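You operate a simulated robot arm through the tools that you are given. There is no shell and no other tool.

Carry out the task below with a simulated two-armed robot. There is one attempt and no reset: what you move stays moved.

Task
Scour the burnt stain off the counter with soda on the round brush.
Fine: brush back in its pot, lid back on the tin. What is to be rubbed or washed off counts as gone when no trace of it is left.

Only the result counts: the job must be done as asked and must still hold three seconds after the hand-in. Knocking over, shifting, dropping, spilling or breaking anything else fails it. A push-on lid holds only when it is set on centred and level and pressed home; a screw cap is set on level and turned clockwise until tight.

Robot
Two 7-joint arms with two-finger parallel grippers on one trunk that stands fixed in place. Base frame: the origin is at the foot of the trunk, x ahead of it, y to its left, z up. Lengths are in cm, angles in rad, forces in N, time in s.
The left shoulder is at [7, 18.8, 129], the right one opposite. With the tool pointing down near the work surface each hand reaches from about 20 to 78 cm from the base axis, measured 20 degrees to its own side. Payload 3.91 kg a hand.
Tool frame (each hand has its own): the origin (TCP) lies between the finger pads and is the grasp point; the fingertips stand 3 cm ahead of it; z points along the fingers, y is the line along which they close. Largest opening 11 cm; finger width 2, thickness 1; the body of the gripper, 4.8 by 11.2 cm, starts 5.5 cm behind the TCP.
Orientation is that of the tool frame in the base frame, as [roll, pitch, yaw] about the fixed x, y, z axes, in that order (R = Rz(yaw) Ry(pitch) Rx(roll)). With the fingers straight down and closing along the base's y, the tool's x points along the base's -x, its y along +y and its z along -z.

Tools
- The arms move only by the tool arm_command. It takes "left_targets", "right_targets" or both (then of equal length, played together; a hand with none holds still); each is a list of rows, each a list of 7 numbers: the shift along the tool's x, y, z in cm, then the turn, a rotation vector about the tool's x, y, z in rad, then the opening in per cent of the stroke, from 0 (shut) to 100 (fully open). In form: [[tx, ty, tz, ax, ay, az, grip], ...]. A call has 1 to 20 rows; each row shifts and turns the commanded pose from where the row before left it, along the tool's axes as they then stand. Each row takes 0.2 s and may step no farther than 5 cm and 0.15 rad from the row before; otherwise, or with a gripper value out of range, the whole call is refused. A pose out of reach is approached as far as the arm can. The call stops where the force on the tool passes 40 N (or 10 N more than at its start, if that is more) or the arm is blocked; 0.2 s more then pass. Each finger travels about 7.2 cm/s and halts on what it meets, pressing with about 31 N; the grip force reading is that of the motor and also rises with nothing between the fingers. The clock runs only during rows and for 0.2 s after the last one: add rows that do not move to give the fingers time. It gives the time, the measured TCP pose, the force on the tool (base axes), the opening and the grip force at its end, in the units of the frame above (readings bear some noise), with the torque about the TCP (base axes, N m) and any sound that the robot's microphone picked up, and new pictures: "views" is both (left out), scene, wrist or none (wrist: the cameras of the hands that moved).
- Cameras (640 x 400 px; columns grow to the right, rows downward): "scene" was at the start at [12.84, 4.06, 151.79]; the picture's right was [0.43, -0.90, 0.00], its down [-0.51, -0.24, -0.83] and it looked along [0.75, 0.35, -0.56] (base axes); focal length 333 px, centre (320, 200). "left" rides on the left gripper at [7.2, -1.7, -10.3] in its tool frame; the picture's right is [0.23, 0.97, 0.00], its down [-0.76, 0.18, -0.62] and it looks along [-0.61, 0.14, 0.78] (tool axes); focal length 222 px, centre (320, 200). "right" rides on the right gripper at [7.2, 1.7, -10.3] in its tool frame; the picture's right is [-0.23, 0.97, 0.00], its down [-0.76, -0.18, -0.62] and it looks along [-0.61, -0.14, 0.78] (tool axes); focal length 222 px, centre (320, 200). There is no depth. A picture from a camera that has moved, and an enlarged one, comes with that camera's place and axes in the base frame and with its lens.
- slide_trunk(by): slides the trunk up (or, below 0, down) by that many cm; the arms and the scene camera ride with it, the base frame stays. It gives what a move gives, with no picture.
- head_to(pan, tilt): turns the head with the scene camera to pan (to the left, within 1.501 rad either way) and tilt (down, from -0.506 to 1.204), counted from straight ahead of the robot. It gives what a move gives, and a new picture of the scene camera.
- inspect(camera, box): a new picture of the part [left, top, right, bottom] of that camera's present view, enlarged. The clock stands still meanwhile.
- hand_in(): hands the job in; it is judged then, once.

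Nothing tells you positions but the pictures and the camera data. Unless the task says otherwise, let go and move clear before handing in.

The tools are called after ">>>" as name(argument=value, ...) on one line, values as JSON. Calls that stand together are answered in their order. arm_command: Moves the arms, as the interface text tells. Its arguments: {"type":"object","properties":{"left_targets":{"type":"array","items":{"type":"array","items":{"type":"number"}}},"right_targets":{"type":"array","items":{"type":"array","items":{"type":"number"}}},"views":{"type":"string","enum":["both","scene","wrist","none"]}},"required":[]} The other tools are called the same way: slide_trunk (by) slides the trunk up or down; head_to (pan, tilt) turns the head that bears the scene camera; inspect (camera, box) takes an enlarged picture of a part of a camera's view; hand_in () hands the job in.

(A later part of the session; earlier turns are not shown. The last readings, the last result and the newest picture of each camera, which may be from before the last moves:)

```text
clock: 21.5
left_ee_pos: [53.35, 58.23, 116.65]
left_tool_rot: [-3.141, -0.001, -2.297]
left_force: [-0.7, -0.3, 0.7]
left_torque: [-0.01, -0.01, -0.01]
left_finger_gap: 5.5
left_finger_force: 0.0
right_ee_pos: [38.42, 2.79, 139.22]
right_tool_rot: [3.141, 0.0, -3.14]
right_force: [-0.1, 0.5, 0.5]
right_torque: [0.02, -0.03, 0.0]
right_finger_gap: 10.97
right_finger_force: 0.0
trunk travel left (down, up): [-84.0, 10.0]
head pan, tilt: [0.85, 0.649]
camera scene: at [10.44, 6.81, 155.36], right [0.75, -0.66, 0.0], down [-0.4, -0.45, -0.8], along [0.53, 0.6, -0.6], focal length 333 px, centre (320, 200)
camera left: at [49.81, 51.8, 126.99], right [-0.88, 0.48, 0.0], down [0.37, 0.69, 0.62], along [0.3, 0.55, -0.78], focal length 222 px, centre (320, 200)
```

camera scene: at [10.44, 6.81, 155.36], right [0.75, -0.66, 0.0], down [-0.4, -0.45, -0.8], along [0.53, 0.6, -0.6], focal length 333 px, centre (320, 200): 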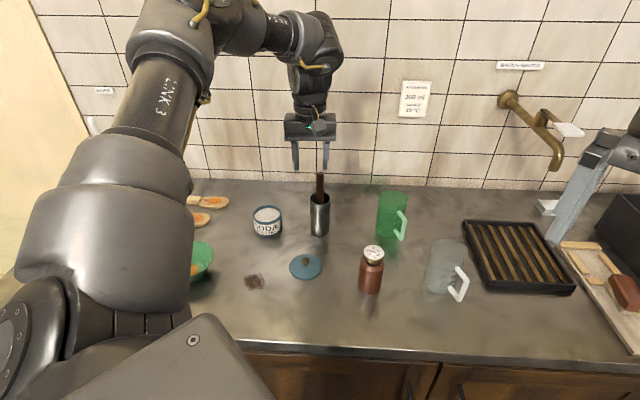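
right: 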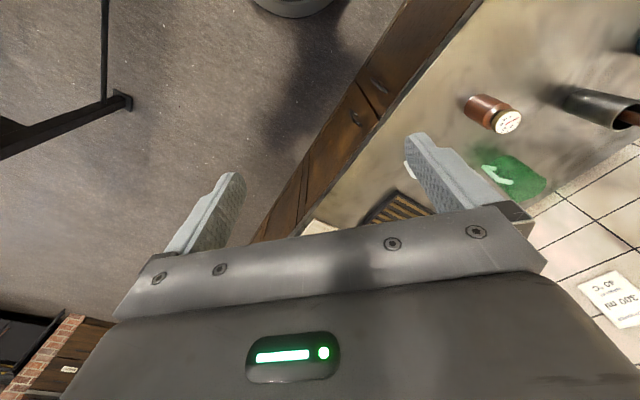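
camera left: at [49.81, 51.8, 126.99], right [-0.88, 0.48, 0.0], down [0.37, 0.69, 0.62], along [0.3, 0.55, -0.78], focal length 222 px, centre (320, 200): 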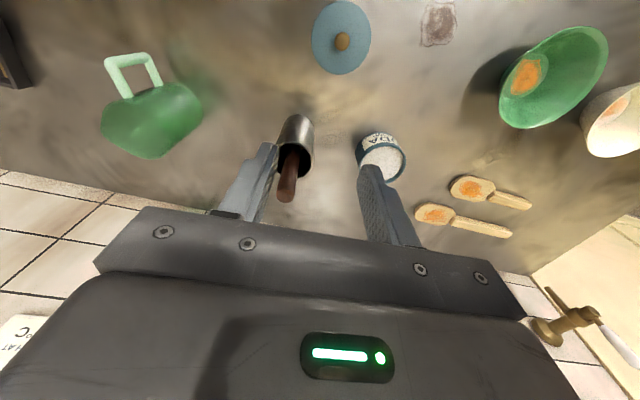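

>>> inspect(camera="left", box=[240, 90, 360, 220])

>>> inspect(camera="scene", box=[270, 130, 370, 250])

```text
3.08 times, centred on (300, 155) of left
camera zoom: at [49.81, 51.8, 126.99], right [-0.88, 0.48, 0.0], down [0.37, 0.69, 0.62], along [0.3, 0.55, -0.78], focal length 684 px, centre (382, 338)
```

zoom: 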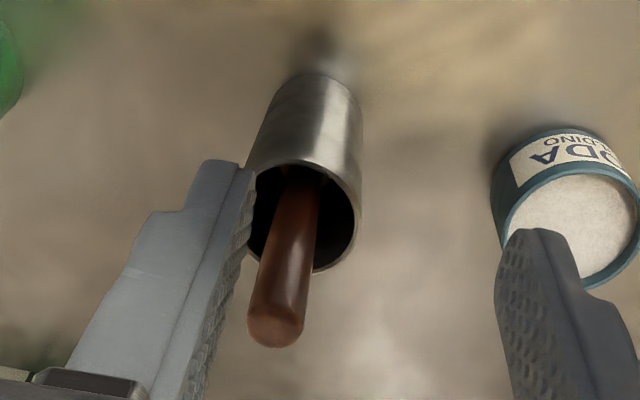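

```text
3.33 times, centred on (320, 190) of scene
camera zoom: at [10.44, 6.81, 155.36], right [0.75, -0.66, 0.0], down [-0.4, -0.45, -0.8], along [0.53, 0.6, -0.6], focal length 1110 px, centre (320, 233)
```

zoom: 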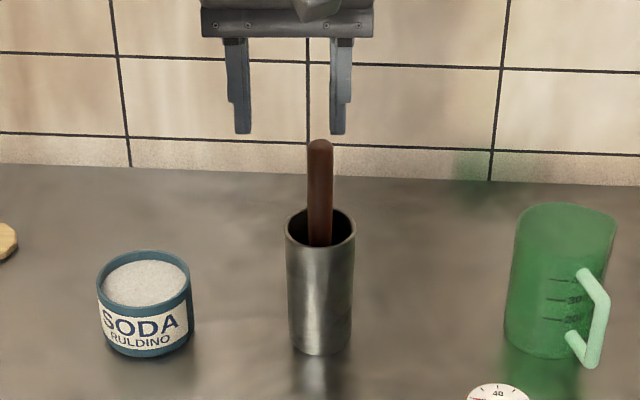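

The handle looks nearly vertical at about (60.75, 63.8) with its top at about 107, and the pot is centred at (60.75, 64.2) with its rim at 98. I'll move over the handle at a safe height and check alignment.

>>> arm_command(left_targets=[[-3, -0.6, 0, 0, 0, 0, 60], [-3, -0.6, 0, 0, 0, 0, 60], [-3.08, -0.64, 0, 0, 0, 0, 60], [0, 0, 0, 0, 0, 0, 60]], views="both")

>>> inspect(camera="left", box=[240, 60, 400, 200])

>>> inspect(camera="scene", box=[270, 110, 370, 230])

```text
clock: 22.5
left_ee_pos: [60.55, 64.13, 116.6]
left_tool_rot: [-3.135, 0.001, -2.296]
left_force: [0.0, 0.1, -0.7]
left_torque: [-0.01, 0.0, -0.02]
left_finger_gap: 6.61
left_finger_force: 0.0
left hand out of reach, approached as far as the arm can: row 3
right_ee_pos: [38.53, 2.67, 139.07]
right_tool_rot: [3.14, 0.003, -3.139]
right_force: [-0.4, 0.1, -0.2]
right_torque: [0.03, 0.0, 0.0]
right_finger_gap: 10.99
right_finger_force: 0.1
trunk travel left (down, up): [-84.0, 10.0]
head pan, tilt: [0.85, 0.649]
camera scene: at [10.46, 6.83, 155.35], right [0.75, -0.66, 0.0], down [-0.4, -0.45, -0.8], along [0.53, 0.6, -0.6], focal length 333 px, centre (320, 200)
camera left: at [57.04, 57.68, 126.88], right [-0.88, 0.48, -0.01], down [0.37, 0.69, 0.62], along [0.3, 0.55, -0.78], focal length 222 px, centre (320, 200)
```

scene: 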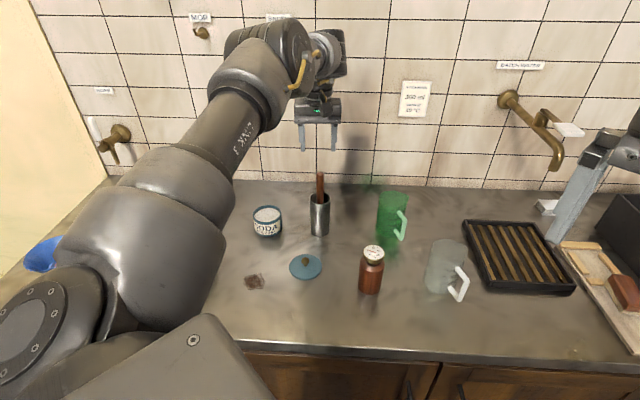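
left: 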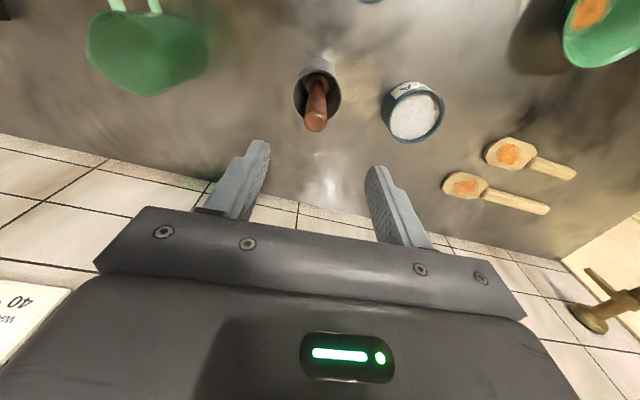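

```text
2.86 times, centred on (320, 130) of left
camera zoom: at [57.04, 57.68, 126.88], right [-0.88, 0.48, -0.01], down [0.37, 0.69, 0.62], along [0.3, 0.55, -0.78], focal length 635 px, centre (320, 400)
```

zoom: 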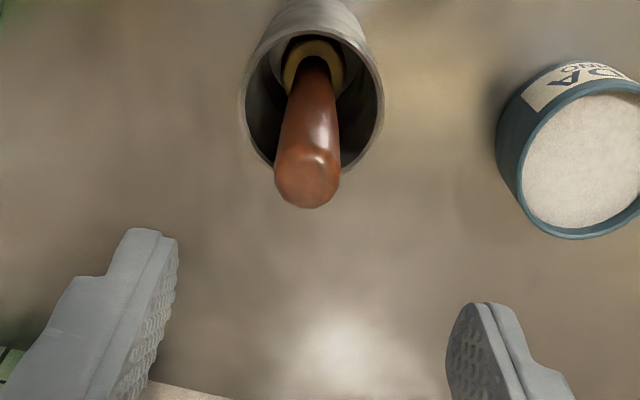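

```text
3.33 times, centred on (320, 170) of scene
camera zoom: at [10.46, 6.83, 155.35], right [0.75, -0.66, 0.0], down [-0.4, -0.45, -0.8], along [0.53, 0.6, -0.6], focal length 1110 px, centre (320, 300)
```

zoom: 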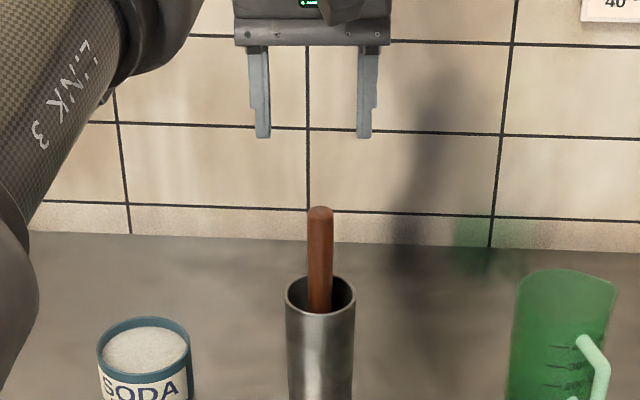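

The handle is vertical, and I'm aligned apart from 0.4 cm sideways. I'll lower the trunk partway, correct the offset, then continue down.

>>> slide_trunk(by=-5.5)

>>> arm_command(left_targets=[[-0.1, -0.42, 0, 0, 0, 0, 60], [0, 0, 0, 0, 0, 0, 60]], views="wrist")

>>> inspect(camera="left", box=[240, 80, 400, 220])

```text
clock: 23.5
left_ee_pos: [60.76, 64.12, 111.04]
left_tool_rot: [-3.136, 0.002, -2.297]
left_force: [0.0, 0.4, -0.2]
left_torque: [0.02, 0.02, 0.01]
left_finger_gap: 6.61
left_finger_force: 0.0
right_ee_pos: [38.66, 2.77, 133.55]
right_tool_rot: [3.141, 0.001, -3.14]
right_force: [-0.9, 0.9, 0.7]
right_torque: [0.01, -0.01, 0.02]
right_finger_gap: 10.99
right_finger_force: 0.1
trunk travel left (down, up): [-78.5, 15.5]
head pan, tilt: [0.85, 0.649]
```

```text
clock: 24.1
left_ee_pos: [60.69, 64.09, 111.03]
left_tool_rot: [-3.137, 0.003, -2.297]
left_force: [-0.5, 1.2, -0.2]
left_torque: [-0.01, 0.02, 0.01]
left_finger_gap: 6.6
left_finger_force: 0.0
left hand out of reach, approached as far as the arm can: row 1
right_ee_pos: [38.48, 2.63, 133.66]
right_tool_rot: [-3.141, 0.0, -3.139]
right_force: [0.1, 0.7, 0.1]
right_torque: [0.03, 0.01, -0.01]
right_finger_gap: 11.01
right_finger_force: 0.1
trunk travel left (down, up): [-78.5, 15.5]
head pan, tilt: [0.85, 0.649]
camera left: at [57.12, 57.63, 121.35], right [-0.88, 0.48, -0.01], down [0.37, 0.69, 0.62], along [0.3, 0.55, -0.78], focal length 222 px, centre (320, 200)
```

left: 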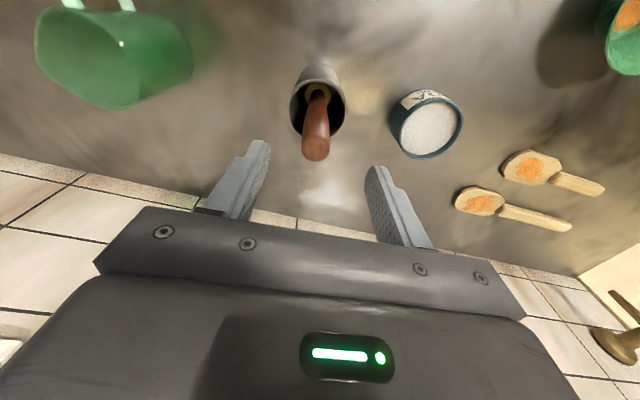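

```text
2.86 times, centred on (320, 150) of left
camera zoom: at [57.12, 57.63, 121.35], right [-0.88, 0.48, -0.01], down [0.37, 0.69, 0.62], along [0.3, 0.55, -0.78], focal length 635 px, centre (320, 343)
```

zoom: 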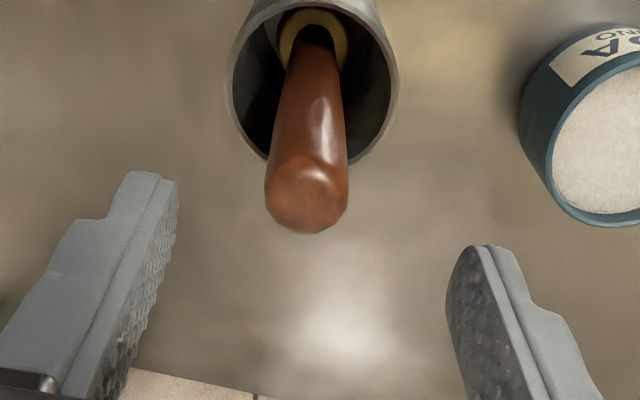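

The arm is near full stretch at this height, so I'll make the final descent with the arm itself, where reach is better, and correct the sideways offset on the way.

>>> arm_command(left_targets=[[0, 0, 1.5, 0, 0, 0, 60], [0.05, -0.17, 1.5, 0, 0, 0, 60], [0.05, -0.18, 1, 0, 0, 0, 60], [0, 0, 0, 0, 0, 0, 60]], views="wrist")

>>> inspect(camera="left", box=[240, 80, 400, 240])

>>> inspect(camera="scene", box=[270, 80, 370, 220])

```text
clock: 25.1
left_ee_pos: [60.44, 63.51, 107.19]
left_tool_rot: [-3.134, 0.005, -2.297]
left_force: [0.9, -0.1, -0.4]
left_torque: [0.01, 0.02, 0.02]
left_finger_gap: 6.64
left_finger_force: 0.0
left hand out of reach, approached as far as the arm can: row 3
right_ee_pos: [38.63, 2.84, 133.54]
right_tool_rot: [-3.141, 0.001, -3.141]
right_force: [0.6, 0.5, 0.1]
right_torque: [-0.02, 0.02, -0.01]
right_finger_gap: 11.01
right_finger_force: 0.0
trunk travel left (down, up): [-78.5, 15.5]
head pan, tilt: [0.85, 0.649]
camera left: at [56.92, 57.06, 117.5], right [-0.88, 0.48, -0.01], down [0.37, 0.69, 0.62], along [0.3, 0.55, -0.78], focal length 222 px, centre (320, 200)
```

left: 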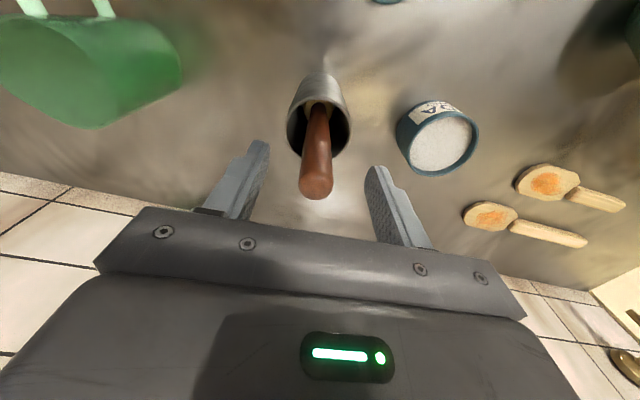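

```text
2.50 times, centred on (320, 160) of left
camera zoom: at [56.92, 57.06, 117.5], right [-0.88, 0.48, -0.01], down [0.37, 0.69, 0.62], along [0.3, 0.55, -0.78], focal length 555 px, centre (320, 300)
```

zoom: 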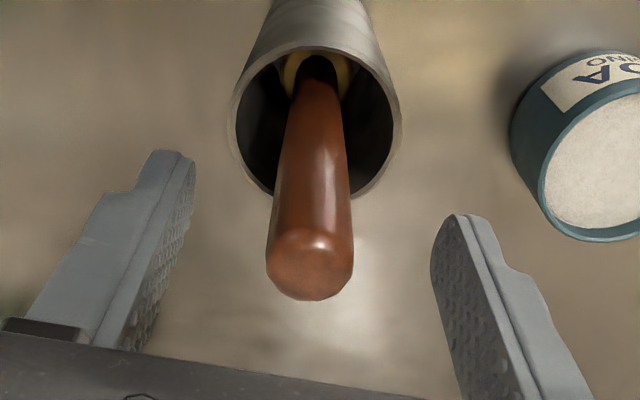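

```text
2.86 times, centred on (320, 150) of scene
camera zoom: at [10.59, 6.8, 149.84], right [0.75, -0.66, 0.0], down [-0.4, -0.45, -0.8], along [0.53, 0.6, -0.6], focal length 951 px, centre (320, 343)
```

zoom: 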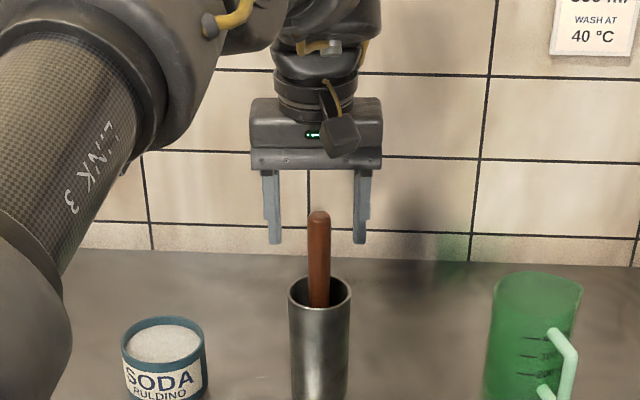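

The stretch limit pulls the hand inward a little, because its yaw isn't quite in line with the arm here. I'll rotate the yaw to line up with the shoulder direction and see if reach improves.

>>> arm_command(left_targets=[[0, 0, 0, 0, 0, 0.14, 60], [-0.2, -0.1, 0, 0, 0, 0, 60], [-0.15, -0.1, 0, 0, 0, 0, 60], [0, 0, 0, 0, 0, 0, 60]], views="wrist")

>>> inspect(camera="left", box=[240, 80, 400, 240])

```text
clock: 26.1
left_ee_pos: [60.78, 63.53, 107.15]
left_tool_rot: [-3.137, 0.003, -2.437]
left_force: [0.1, 0.6, -0.2]
left_torque: [-0.02, 0.0, -0.02]
left_finger_gap: 6.61
left_finger_force: 0.1
right_ee_pos: [38.51, 2.81, 133.53]
right_tool_rot: [3.141, 0.001, -3.14]
right_force: [-0.3, 0.2, 0.6]
right_torque: [0.02, -0.01, 0.02]
right_finger_gap: 11.02
right_finger_force: 0.0
trunk travel left (down, up): [-78.5, 15.5]
head pan, tilt: [0.85, 0.649]
camera left: at [56.39, 57.67, 117.46], right [-0.8, 0.59, -0.01], down [0.46, 0.63, 0.62], along [0.38, 0.5, -0.78], focal length 222 px, centre (320, 200)
```

left: 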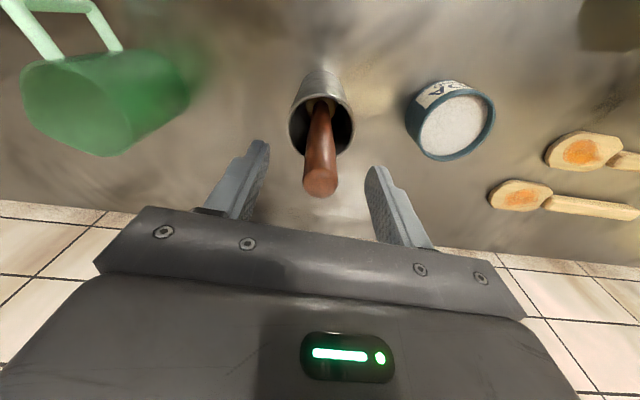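

```text
2.50 times, centred on (320, 160) of left
camera zoom: at [56.39, 57.67, 117.46], right [-0.8, 0.59, -0.01], down [0.46, 0.63, 0.62], along [0.38, 0.5, -0.78], focal length 555 px, centre (320, 300)
```

zoom: 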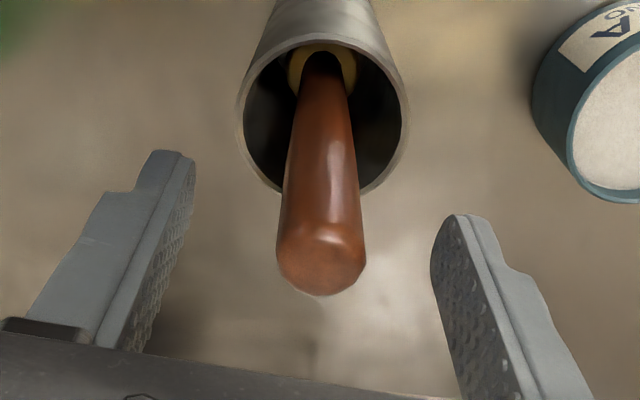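

Reach is fine now and the handle is centred between the fingers. I'll lower the hand around the handle.

>>> slide_trunk(by=-4.4)

>>> arm_command(left_targets=[[-0.2, 0, 0, 0, 0, 0, 60], [0, 0, 0, 0, 0, 0, 60]], views="wrist")

>>> inspect(camera="scene", box=[270, 80, 370, 220])

```text
clock: 27.0
left_ee_pos: [60.77, 63.63, 102.85]
left_tool_rot: [-3.138, 0.005, -2.437]
left_force: [0.3, 0.2, -0.7]
left_torque: [0.01, -0.02, 0.0]
left_finger_gap: 6.58
left_finger_force: 0.1
right_ee_pos: [38.59, 2.74, 129.23]
right_tool_rot: [-3.141, 0.002, 3.142]
right_force: [0.1, -0.2, 0.0]
right_torque: [-0.01, 0.02, 0.04]
right_finger_gap: 10.99
right_finger_force: 0.1
trunk travel left (down, up): [-74.1, 19.9]
head pan, tilt: [0.85, 0.649]
```

```text
clock: 27.6
left_ee_pos: [60.85, 63.76, 102.78]
left_tool_rot: [-3.137, 0.007, -2.437]
left_force: [0.4, 1.1, -0.6]
left_torque: [-0.02, -0.04, 0.0]
left_finger_gap: 6.6
left_finger_force: 0.0
right_ee_pos: [38.52, 2.78, 129.16]
right_tool_rot: [-3.14, 0.002, -3.14]
right_force: [0.0, -0.4, -0.6]
right_torque: [-0.02, -0.01, 0.0]
right_finger_gap: 11.04
right_finger_force: 0.1
trunk travel left (down, up): [-74.1, 19.9]
head pan, tilt: [0.85, 0.649]
camera left: at [56.37, 57.75, 113.09], right [-0.8, 0.59, -0.01], down [0.46, 0.63, 0.63], along [0.38, 0.5, -0.78], focal length 222 px, centre (320, 200)
```

left: 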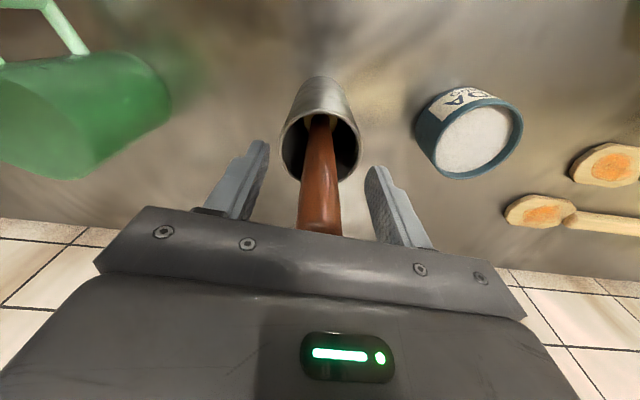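

```text
2.86 times, centred on (320, 150) of scene
camera zoom: at [10.56, 6.78, 145.45], right [0.75, -0.66, 0.0], down [-0.4, -0.45, -0.8], along [0.53, 0.6, -0.6], focal length 951 px, centre (320, 343)
```

zoom: 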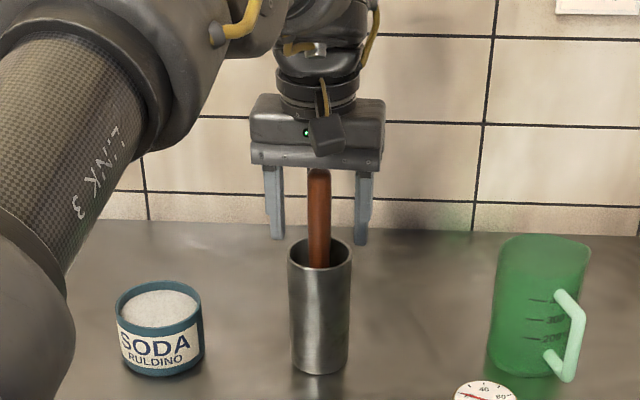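

The fingers surround the handle, with the tip just below the palm. I'll close the gripper.

>>> arm_command(left_targets=[[0, 0, 0, 0, 0, 0, 20], [0, 0, 0, 0, 0, 0, 10], [0, 0, 0, 0, 0, 0, 0], [0, 0, 0, 0, 0, 0, 0], [0, 0, 0, 0, 0, 0, 0], [0, 0, 0, 0, 0, 0, 0]], views="wrist")

>>> inspect(camera="scene", box=[270, 80, 370, 220])

>>> inspect(camera="left", box=[240, 60, 400, 240])

```text
clock: 29.0
left_ee_pos: [60.86, 63.65, 102.82]
left_tool_rot: [-3.136, 0.004, -2.436]
left_force: [0.9, -0.1, 1.2]
left_torque: [0.03, 0.0, 0.01]
left_finger_gap: 2.11
left_finger_force: 31.0
right_ee_pos: [38.57, 2.8, 129.15]
right_tool_rot: [3.141, 0.0, -3.141]
right_force: [-0.2, 0.6, -0.2]
right_torque: [0.0, 0.0, -0.01]
right_finger_gap: 11.01
right_finger_force: 0.1
trunk travel left (down, up): [-74.1, 19.9]
head pan, tilt: [0.85, 0.649]
camera left: at [56.4, 57.76, 113.06], right [-0.8, 0.59, -0.01], down [0.46, 0.63, 0.63], along [0.38, 0.5, -0.78], focal length 222 px, centre (320, 200)
```

left: 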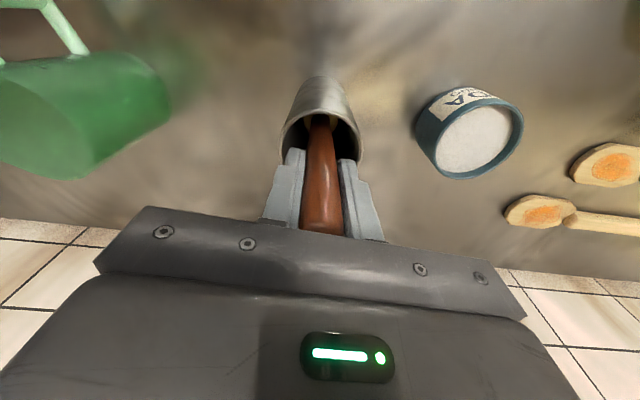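

```text
2.86 times, centred on (320, 150) of scene
camera zoom: at [10.59, 6.8, 145.44], right [0.75, -0.66, 0.0], down [-0.4, -0.45, -0.8], along [0.53, 0.6, -0.6], focal length 951 px, centre (320, 343)
```

zoom: 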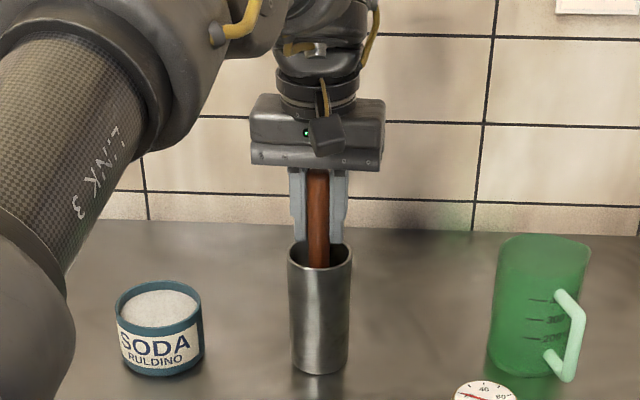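

```text
2.22 times, centred on (320, 150) of left
camera zoom: at [56.4, 57.76, 113.06], right [-0.8, 0.59, -0.01], down [0.46, 0.63, 0.63], along [0.38, 0.5, -0.78], focal length 494 px, centre (320, 311)
```

zoom: 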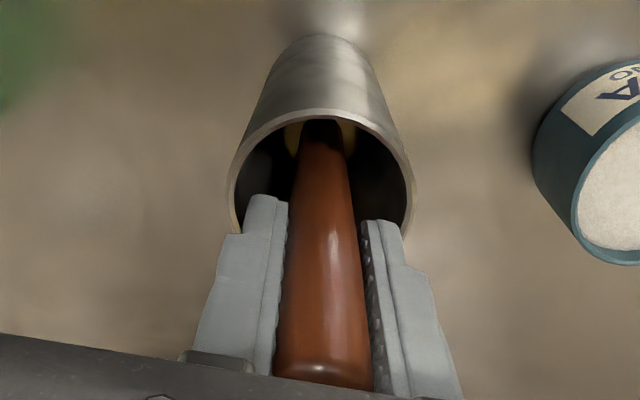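

The handle is held (gap 2.11 cm, 31 N). I'll lift it straight out of the pot with the trunk.

>>> slide_trunk(by=14.5)

>>> inspect(camera="scene", box=[240, 90, 400, 270])

>>> inspect(camera="left", box=[200, 0, 440, 240])

```text
clock: 30.7
left_ee_pos: [60.91, 63.73, 117.26]
left_tool_rot: [-3.136, 0.006, -2.436]
left_force: [-0.3, -0.6, -0.8]
left_torque: [0.01, 0.03, 0.0]
left_finger_gap: 2.13
left_finger_force: 31.0
right_ee_pos: [38.52, 2.72, 143.64]
right_tool_rot: [3.141, 0.0, -3.14]
right_force: [0.1, -0.1, -0.5]
right_torque: [0.05, -0.02, -0.03]
right_finger_gap: 11.01
right_finger_force: 0.0
trunk travel left (down, up): [-88.6, 5.4]
head pan, tilt: [0.85, 0.649]
```

```text
2.22 times, centred on (320, 180) of scene
camera zoom: at [10.61, 6.82, 159.94], right [0.75, -0.66, 0.0], down [-0.4, -0.45, -0.8], along [0.53, 0.6, -0.6], focal length 740 px, centre (320, 244)
```

zoom: 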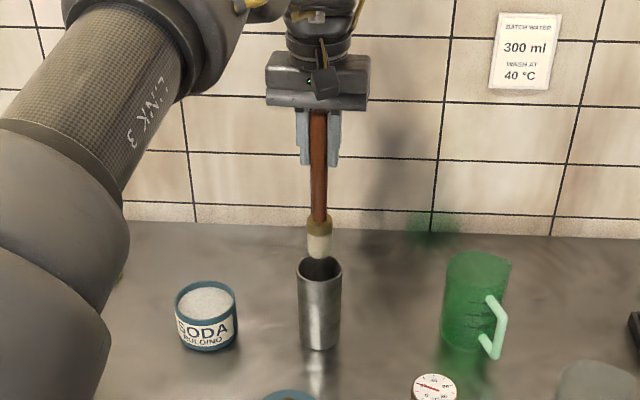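

```text
1.67 times, centred on (320, 120) of left
camera zoom: at [56.41, 57.77, 127.54], right [-0.8, 0.59, -0.01], down [0.46, 0.63, 0.63], along [0.38, 0.5, -0.78], focal length 370 px, centre (320, 333)
```

zoom: 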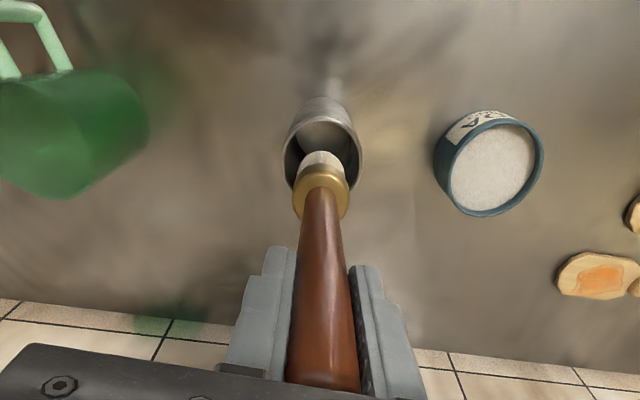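

The round brush is out: brown handle, brass ferrule, pale bristles, with the bristle end at about z=100. I'll raise it slightly more and carry it to above the tin.

>>> slide_trunk(by=2)

>>> arm_command(left_targets=[[2, 0, 0, 0, 0, 0, 0], [0, 4, 0, 0, 0, -0.03, 0], [0, 4, 0, 0, 0, -0.03, 0], [0, 4, 0, 0, 0, -0.04, 0], [0, 4, 0, 0, 0, -0.04, 0], [0, 0, 0, 0, 0, 0, 0]], views="both")

```text
clock: 31.4
left_ee_pos: [60.76, 63.66, 119.31]
left_tool_rot: [-3.137, 0.007, -2.436]
left_force: [0.9, -0.1, -0.4]
left_torque: [0.03, -0.02, 0.02]
left_finger_gap: 2.08
left_finger_force: 30.8
right_ee_pos: [38.51, 2.67, 145.72]
right_tool_rot: [-3.141, 0.001, -3.14]
right_force: [0.3, 0.1, 0.4]
right_torque: [0.01, -0.02, -0.01]
right_finger_gap: 11.0
right_finger_force: 0.0
trunk travel left (down, up): [-90.6, 3.4]
head pan, tilt: [0.85, 0.649]
```

```text
clock: 32.8
left_ee_pos: [48.53, 74.1, 118.69]
left_tool_rot: [-3.134, 0.004, -2.295]
left_force: [-0.2, 0.4, -0.6]
left_torque: [0.03, 0.01, 0.01]
left_finger_gap: 2.11
left_finger_force: 31.1
right_ee_pos: [38.75, 2.83, 145.64]
right_tool_rot: [-3.139, 0.0, -3.14]
right_force: [0.5, 0.2, 0.0]
right_torque: [-0.03, -0.02, -0.02]
right_finger_gap: 11.01
right_finger_force: 0.0
trunk travel left (down, up): [-90.6, 3.4]
head pan, tilt: [0.85, 0.649]
camera scene: at [10.66, 6.87, 161.94], right [0.75, -0.66, 0.0], down [-0.4, -0.45, -0.8], along [0.53, 0.6, -0.61], focal length 333 px, centre (320, 200)
camera left: at [44.87, 67.5, 129.19], right [-0.88, 0.48, -0.01], down [0.37, 0.69, 0.63], along [0.3, 0.55, -0.78], focal length 222 px, centre (320, 200)
```

scene: 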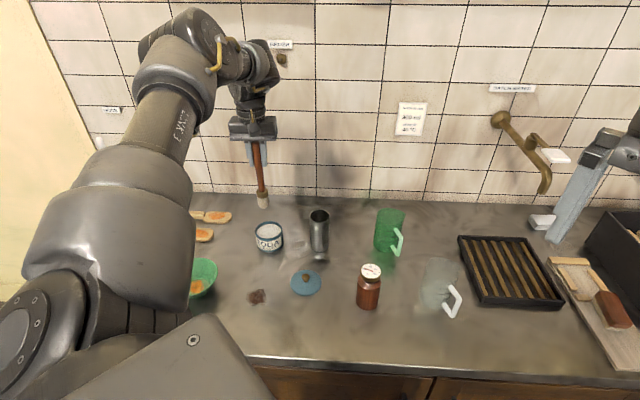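
left: 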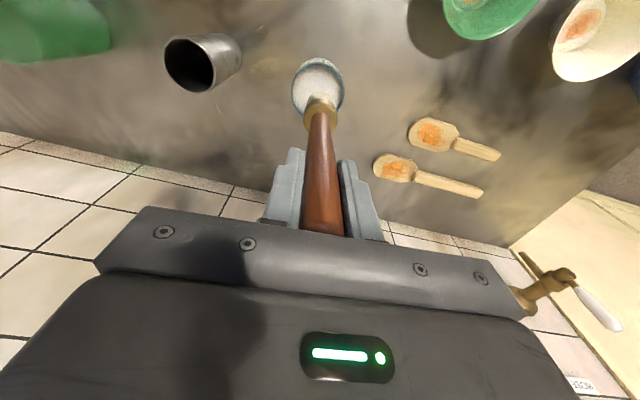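

The hand is close to the tin axis. I'll centre the brush over the tin before lowering.

>>> arm_command(left_targets=[[-1.22, -0.25, 0, 0, 0, 0, 0], [0, 0, 0, 0, 0, 0, 0]], views="none")

>>> slide_trunk(by=-7)

>>> inspect(camera="scene", box=[210, 130, 330, 250])

>>> inspect(camera="left", box=[220, 20, 420, 200])

```text
clock: 33.4
left_ee_pos: [49.44, 74.77, 118.86]
left_tool_rot: [-3.134, 0.005, -2.297]
left_force: [0.2, 0.1, -1.6]
left_torque: [0.02, 0.01, 0.01]
left_finger_gap: 2.11
left_finger_force: 31.0
right_ee_pos: [38.52, 2.73, 145.57]
right_tool_rot: [-3.141, 0.002, -3.139]
right_force: [0.1, -0.1, 0.8]
right_torque: [0.0, 0.07, 0.02]
right_finger_gap: 11.0
right_finger_force: 0.1
trunk travel left (down, up): [-90.6, 3.4]
head pan, tilt: [0.85, 0.649]
```

```text
clock: 34.4
left_ee_pos: [49.44, 74.68, 111.92]
left_tool_rot: [-3.136, 0.005, -2.297]
left_force: [0.1, 0.2, -0.6]
left_torque: [0.01, 0.02, -0.01]
left_finger_gap: 2.13
left_finger_force: 31.0
right_ee_pos: [38.55, 2.63, 138.63]
right_tool_rot: [-3.141, 0.0, -3.141]
right_force: [0.0, -0.6, 1.1]
right_torque: [-0.01, -0.05, 0.04]
right_finger_gap: 11.0
right_finger_force: 0.0
trunk travel left (down, up): [-83.6, 10.4]
head pan, tilt: [0.85, 0.649]
```

```text
3.33 times, centred on (270, 190) of scene
camera zoom: at [10.58, 6.8, 154.95], right [0.75, -0.66, 0.0], down [-0.4, -0.45, -0.8], along [0.53, 0.6, -0.6], focal length 1110 px, centre (487, 233)
```

zoom: 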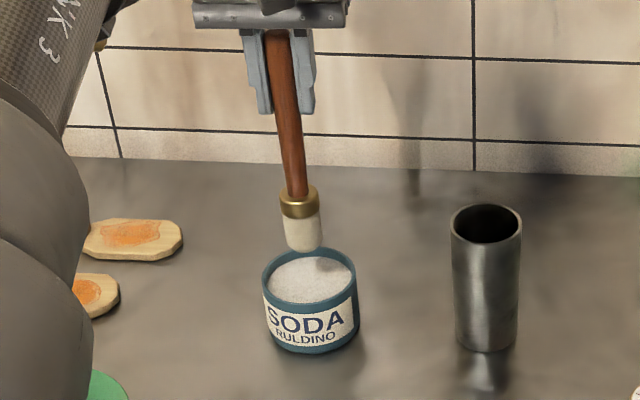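

```text
2.22 times, centred on (320, 110) of left
camera zoom: at [45.82, 68.23, 122.29], right [-0.88, 0.48, -0.01], down [0.37, 0.69, 0.63], along [0.3, 0.55, -0.78], focal length 494 px, centre (320, 400)
```

zoom: 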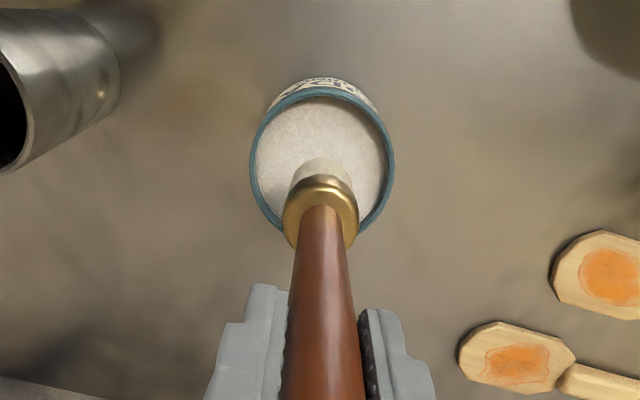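

The brush is centred over the tin, with the bristle end about 4 cm above the soda. I'll lower gently while watching the force.

>>> arm_command(left_targets=[[0, 0, 1, 0, 0, 0, 0], [0, 0, 1, 0, 0, 0, 0], [0, 0, 1, 0, 0, 0, 0], [0, 0, 0.5, 0, 0, 0, 0], [0, 0, 0, 0, 0, 0, 0]], views="none")

>>> inspect(camera="scene", box=[230, 160, 310, 250])

>>> inspect(camera="left", box=[240, 40, 400, 180])

```text
clock: 35.6
left_ee_pos: [49.45, 74.67, 108.61]
left_tool_rot: [-3.136, 0.004, -2.299]
left_force: [-0.6, -1.5, -1.4]
left_torque: [-0.01, 0.0, -0.02]
left_finger_gap: 2.1
left_finger_force: 31.0
right_ee_pos: [38.54, 2.74, 138.7]
right_tool_rot: [3.139, -0.001, -3.14]
right_force: [-1.2, 0.9, 0.3]
right_torque: [-0.03, 0.0, 0.0]
right_finger_gap: 10.99
right_finger_force: 0.1
trunk travel left (down, up): [-83.6, 10.4]
head pan, tilt: [0.85, 0.649]
```

```text
4.44 times, centred on (270, 205) of scene
camera zoom: at [10.59, 6.82, 154.94], right [0.75, -0.66, 0.0], down [-0.4, -0.45, -0.8], along [0.53, 0.6, -0.6], focal length 1480 px, centre (542, 178)
```

zoom: 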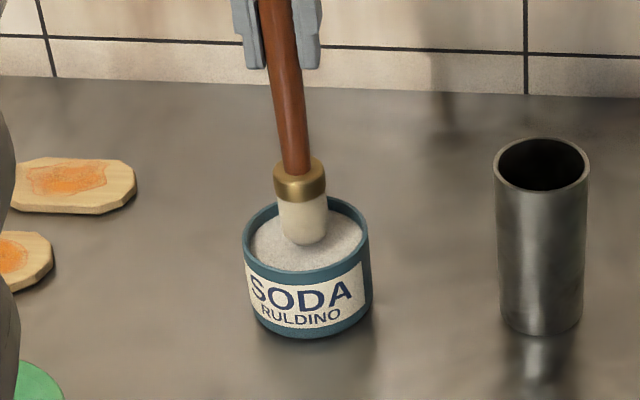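

```text
2.86 times, centred on (320, 110) of left
camera zoom: at [45.86, 68.16, 118.77], right [-0.88, 0.48, -0.01], down [0.37, 0.69, 0.63], along [0.3, 0.55, -0.78], focal length 635 px, centre (320, 457)
```

zoom: 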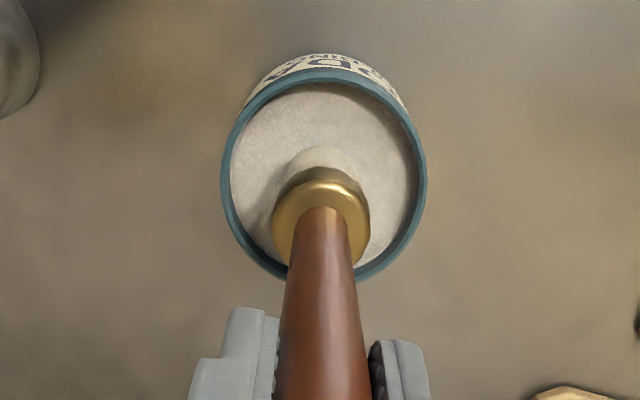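

The bristle end is just at the soda surface. I'll press about 1 cm into the soda.

>>> arm_command(left_targets=[[0, 0, 0.3, 0, 0, 0, 0], [0, 0, 0.3, 0, 0, 0, 0], [0, 0, 0.3, 0, 0, 0, 0], [0, 0, 0.3, 0, 0, 0, 0], [0, 0, 0, 0, 0, 0, 0], [0, 0, 0, 0, 0, 0, 0]], views="none")

>>> inspect(camera="scene", box=[230, 160, 310, 250])

```text
clock: 37.0
left_ee_pos: [49.4, 74.69, 107.33]
left_tool_rot: [-3.134, 0.007, -2.298]
left_force: [0.0, 1.3, 3.9]
left_torque: [0.07, 0.07, -0.01]
left_finger_gap: 2.14
left_finger_force: 31.1
right_ee_pos: [38.51, 2.59, 138.77]
right_tool_rot: [3.141, 0.002, -3.141]
right_force: [0.4, 1.1, -0.2]
right_torque: [-0.02, 0.0, 0.02]
right_finger_gap: 11.0
right_finger_force: 0.1
trunk travel left (down, up): [-83.6, 10.4]
head pan, tilt: [0.85, 0.649]
```

```text
4.44 times, centred on (270, 205) of scene
camera zoom: at [10.53, 6.72, 154.96], right [0.75, -0.66, 0.0], down [-0.4, -0.45, -0.8], along [0.53, 0.6, -0.6], focal length 1480 px, centre (542, 178)
```

zoom: 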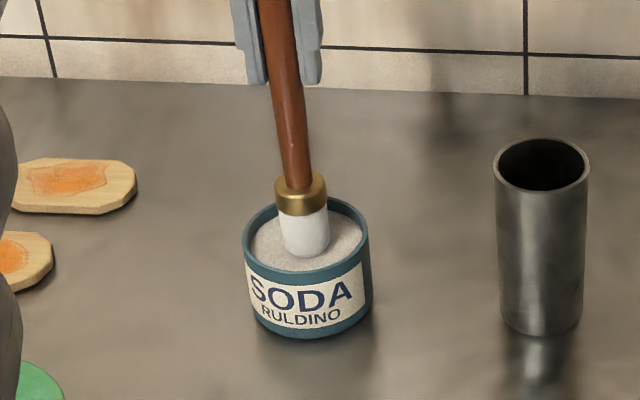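

The bristles turned white, so they've picked up soda. I'll lift out slowly and carry the brush to above the stain.

>>> arm_command(left_targets=[[0, 0, -0.5, 0, 0, 0, 0], [0, 0, -0.5, 0, 0, 0, 0], [0, 0, -1, 0, 0, 0, 0], [0, 0, -2, 0, 0, 0, 0], [0, 0, -2, 0, 0, 0, 0], [0, 0, 0, 0, 0, 0, 0]], views="none")

>>> inspect(camera="scene", box=[230, 140, 310, 250])

```text
clock: 38.4
left_ee_pos: [49.41, 74.78, 113.43]
left_tool_rot: [-3.133, 0.005, -2.297]
left_force: [0.5, 0.2, -0.6]
left_torque: [-0.02, 0.03, 0.02]
left_finger_gap: 2.12
left_finger_force: 31.2
right_ee_pos: [38.6, 2.75, 138.63]
right_tool_rot: [-3.141, 0.001, -3.139]
right_force: [-0.1, 0.6, 0.0]
right_torque: [0.01, 0.0, 0.03]
right_finger_gap: 10.97
right_finger_force: 0.1
trunk travel left (down, up): [-83.6, 10.4]
head pan, tilt: [0.85, 0.649]
```

```text
3.64 times, centred on (270, 195) of scene
camera zoom: at [10.61, 6.85, 154.94], right [0.75, -0.66, 0.0], down [-0.4, -0.45, -0.8], along [0.53, 0.6, -0.61], focal length 1210 px, centre (502, 218)
```

zoom: 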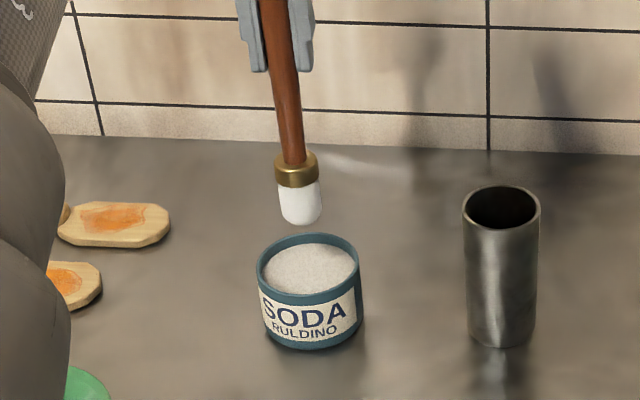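

The brush is loaded with white soda and the tin is undisturbed. Carrying it to the stain.

>>> arm_command(left_targets=[[4.08, 0.25, 0, 0, 0, 0, 0], [4.08, 0.25, 0, 0, 0, 0, 0], [4.08, 0.25, 0, 0, 0, 0, 0], [4.08, 0.25, 0, 0, 0, 0, 0], [4.08, 0.25, 0, 0, 0, 0, 0], [0, 0, 0, 0, 0, 0, 0]], views="both")

>>> inspect(camera="scene", box=[180, 180, 340, 320])

>>> inspect(camera="left", box=[220, 0, 420, 200])

```text
clock: 39.8
left_ee_pos: [34.88, 60.29, 112.92]
left_tool_rot: [-3.138, 0.005, -2.296]
left_force: [-1.0, -0.9, -0.3]
left_torque: [0.01, 0.01, 0.01]
left_finger_gap: 2.11
left_finger_force: 31.4
right_ee_pos: [38.68, 2.79, 138.64]
right_tool_rot: [-3.14, 0.0, -3.141]
right_force: [0.3, -0.6, -0.3]
right_torque: [0.03, -0.02, 0.01]
right_finger_gap: 11.01
right_finger_force: 0.1
trunk travel left (down, up): [-83.6, 10.4]
head pan, tilt: [0.85, 0.649]
camera scene: at [10.72, 6.84, 154.93], right [0.75, -0.66, 0.0], down [-0.4, -0.45, -0.8], along [0.53, 0.6, -0.61], focal length 333 px, centre (320, 200)
camera left: at [31.34, 53.83, 123.3], right [-0.88, 0.48, -0.01], down [0.37, 0.69, 0.63], along [0.3, 0.55, -0.78], focal length 222 px, centre (320, 200)
```

scene: 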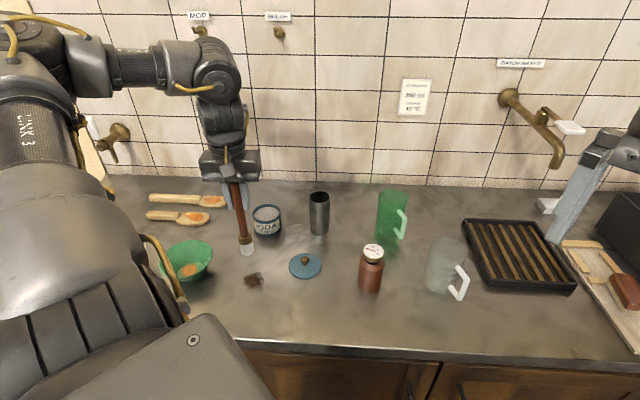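
left: 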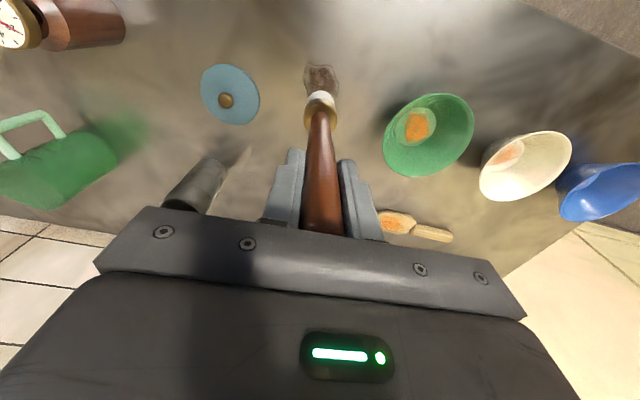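

```text
2.86 times, centred on (260, 250) of scene
camera zoom: at [10.72, 6.84, 154.93], right [0.75, -0.66, 0.0], down [-0.4, -0.45, -0.8], along [0.53, 0.6, -0.61], focal length 951 px, centre (491, 57)
```

zoom: 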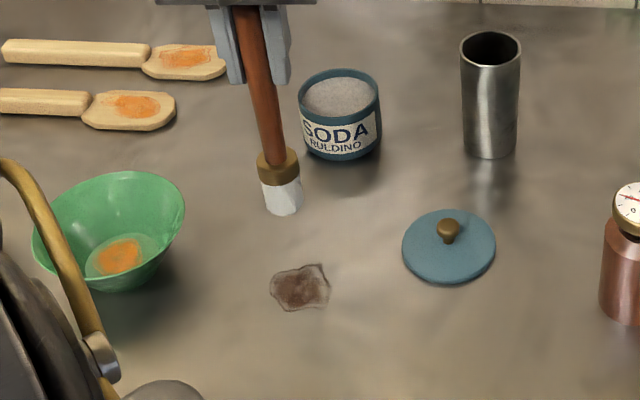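

```text
2.00 times, centred on (320, 100) of left
camera zoom: at [31.34, 53.83, 123.3], right [-0.88, 0.48, -0.01], down [0.37, 0.69, 0.63], along [0.3, 0.55, -0.78], focal length 444 px, centre (320, 400)
```

zoom: 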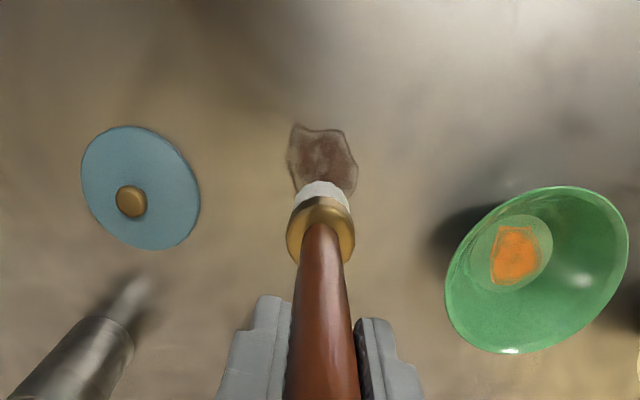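

The brush hovers over the stain centre, about (34.7, 60.2), and the stain spans roughly ±3 cm. I'll lower it toward the counter.

>>> arm_command(left_targets=[[0, 0, 2.5, 0, 0, 0, 0], [0, 0, 2.5, 0, 0, 0, 0], [0, 0, 2.5, 0, 0, 0, 0], [0, 0, 1.5, 0, 0, 0, 0], [0, 0, 0.5, 0, 0, 0, 0], [0, 0, 0, 0, 0, 0, 0]], views="none")

>>> inspect(camera="scene", box=[210, 200, 310, 310])

```text
clock: 41.2
left_ee_pos: [35.05, 60.3, 103.62]
left_tool_rot: [-3.133, 0.006, -2.296]
left_force: [-0.4, 0.8, -1.3]
left_torque: [0.03, 0.0, 0.02]
left_finger_gap: 2.12
left_finger_force: 31.0
right_ee_pos: [38.58, 2.7, 138.62]
right_tool_rot: [-3.14, 0.001, -3.14]
right_force: [0.2, 1.0, -0.3]
right_torque: [-0.01, 0.02, 0.02]
right_finger_gap: 10.98
right_finger_force: 0.0
trunk travel left (down, up): [-83.6, 10.4]
head pan, tilt: [0.85, 0.649]
```

```text
3.64 times, centred on (260, 255) of scene
camera zoom: at [10.58, 6.8, 154.94], right [0.75, -0.66, 0.0], down [-0.4, -0.45, -0.8], along [0.53, 0.6, -0.6], focal length 1210 px, centre (538, 0)
```

zoom: 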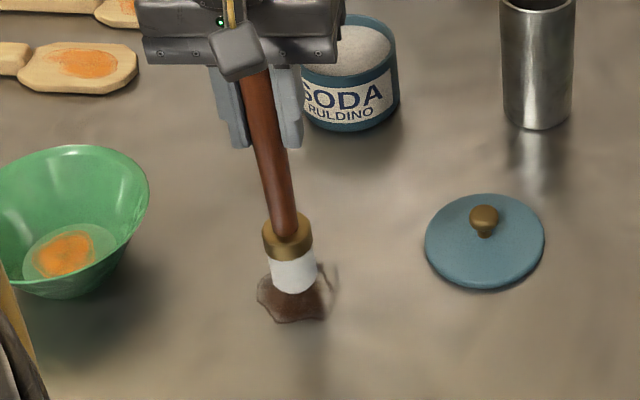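

>>> arm_command(left_targets=[[0, 0, 0.3, 0, 0, 0, 0], [0, 0, 0.3, 0, 0, 0, 0], [0, 0, 0.2, 0, 0, 0, 0], [0, 0, 0.2, 0, 0, 0, 0], [0, 0, 0, 0, 0, 0, 0]], views="none")

>>> inspect(camera="scene", box=[230, 230, 300, 310])

```text
clock: 42.4
left_ee_pos: [34.99, 60.33, 102.71]
left_tool_rot: [-3.134, 0.004, -2.297]
left_force: [-0.7, -0.7, -0.8]
left_torque: [0.0, 0.03, 0.01]
left_finger_gap: 2.08
left_finger_force: 31.0
right_ee_pos: [38.56, 2.67, 138.76]
right_tool_rot: [-3.141, -0.001, -3.141]
right_force: [0.1, -0.2, -0.3]
right_torque: [-0.02, 0.01, -0.01]
right_finger_gap: 11.0
right_finger_force: 0.0
trunk travel left (down, up): [-83.6, 10.4]
head pan, tilt: [0.85, 0.649]
```

```text
5.00 times, centred on (265, 270) of scene
camera zoom: at [10.58, 6.81, 154.94], right [0.75, -0.66, 0.0], down [-0.4, -0.45, -0.8], along [0.53, 0.6, -0.6], focal length 1664 px, centre (595, -150)
```

zoom: 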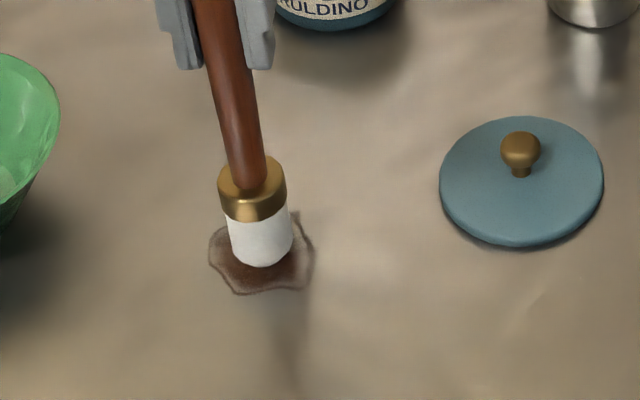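

>>> arm_command(left_targets=[[0, 0, 0.2, 0, 0, 0, 0], [0, 0, 0.2, 0, 0, 0, 0], [0, 0, 0, 0, 0, 0, 0]], views="none")

```text
clock: 43.2
left_ee_pos: [35.04, 60.42, 102.39]
left_tool_rot: [-3.135, 0.007, -2.295]
left_force: [-0.7, 0.9, 7.0]
left_torque: [0.2, 0.11, -0.02]
left_finger_gap: 2.08
left_finger_force: 30.3
right_ee_pos: [38.59, 2.67, 138.67]
right_tool_rot: [3.141, 0.001, -3.139]
right_force: [-0.3, 0.2, 0.3]
right_torque: [-0.01, 0.01, 0.02]
right_finger_gap: 10.98
right_finger_force: 0.0
trunk travel left (down, up): [-83.6, 10.4]
head pan, tilt: [0.85, 0.649]
```

The brush contacts the stain at about 7 N. I'll do a short test scrub and look at the effect.

>>> arm_command(left_targets=[[0, 1, 0, 0, 0, 0, 0], [0, 1, 0, 0, 0, 0, 0], [0, -1, 0, 0, 0, 0, 0], [0, -1, 0, 0, 0, 0, 0], [0, -1, 0, 0, 0, 0, 0], [0, -1, 0, 0, 0, 0, 0], [0, 1, 0, 0, 0, 0, 0], [0, 1, 0, 0, 0, 0, 0]], views="none")

>>> inspect(camera="scene", box=[220, 220, 310, 310])

```text
clock: 45.0
left_ee_pos: [35.07, 60.27, 102.22]
left_tool_rot: [-3.133, 0.006, -2.297]
left_force: [2.9, -3.1, 8.7]
left_torque: [-0.3, -0.46, 0.01]
left_finger_gap: 2.09
left_finger_force: 31.0
right_ee_pos: [38.49, 2.68, 138.59]
right_tool_rot: [3.14, 0.002, -3.141]
right_force: [-0.5, 0.1, 0.3]
right_torque: [-0.01, -0.01, -0.01]
right_finger_gap: 11.01
right_finger_force: 0.1
trunk travel left (down, up): [-83.6, 10.4]
head pan, tilt: [0.85, 0.649]
```

```text
4.44 times, centred on (265, 265) of scene
camera zoom: at [10.43, 6.67, 154.97], right [0.75, -0.66, 0.0], down [-0.4, -0.45, -0.8], along [0.53, 0.6, -0.6], focal length 1480 px, centre (564, -89)
```

zoom: 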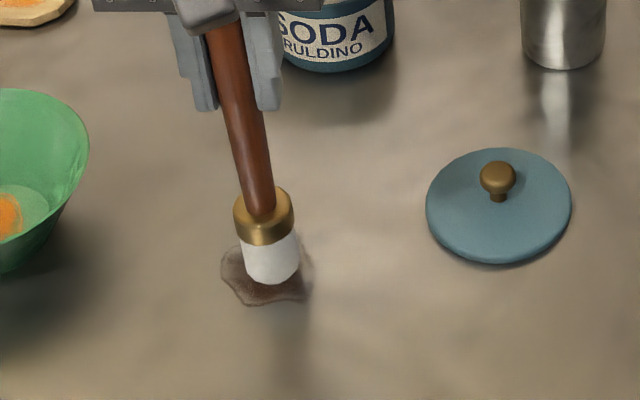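

The stain already looks lighter. I'll scrub the whole patch, mostly along the finger-closing direction where the grip is stiffest.

>>> arm_command(left_targets=[[-1.2, -1, 0, 0, 0, 0, 0], [-1.2, -1, 0, 0, 0, 0, 0], [0, 1, 0, 0, 0, 0, 0], [0, 1, 0, 0, 0, 0, 0], [0, 1, 0, 0, 0, 0, 0], [0, 1.2, 0, 0, 0, 0, 0], [1.2, 0.3, 0, 0, 0, 0, 0], [0, -1.2, 0, 0, 0, 0, 0], [0, -1.3, 0, 0, 0, 0, 0], [0, -1.2, 0, 0, 0, 0, 0], [0, -1.1, 0, 0, 0, 0, 0], [1.2, -0.1, 0, 0, 0, 0, 0], [0, 1.2, 0, 0, 0, 0, 0], [0, 1.2, 0, 0, 0, 0, 0], [0, 1.2, 0, 0, 0, 0, 0], [0, 1.3, 0, 0, 0, 0, 0], [0, 0.5, 0, 0, 0, 0, 0], [1.2, -0.3, 0, 0, 0, 0, 0], [0, -1.3, 0, 0, 0, 0, 0], [0, -1.3, 0, 0, 0, 0, 0]], views="none")

>>> inspect(camera="scene", box=[220, 220, 310, 310])

```text
clock: 49.2
left_ee_pos: [34.16, 59.3, 102.23]
left_tool_rot: [-3.136, 0.004, -2.297]
left_force: [0.6, -0.8, -1.8]
left_torque: [0.01, -0.01, 0.03]
left_finger_gap: 2.12
left_finger_force: 30.6
right_ee_pos: [38.78, 2.54, 138.58]
right_tool_rot: [3.141, 0.001, -3.138]
right_force: [-0.5, -0.8, 0.2]
right_torque: [0.03, -0.01, 0.0]
right_finger_gap: 11.0
right_finger_force: 0.0
trunk travel left (down, up): [-83.6, 10.4]
head pan, tilt: [0.85, 0.649]
```

```text
4.44 times, centred on (265, 265) of scene
camera zoom: at [10.72, 6.64, 154.93], right [0.75, -0.66, 0.0], down [-0.4, -0.45, -0.8], along [0.52, 0.6, -0.6], focal length 1480 px, centre (564, -89)
```

zoom: 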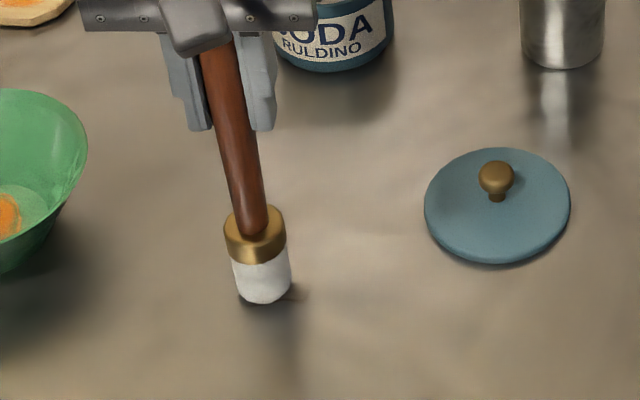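

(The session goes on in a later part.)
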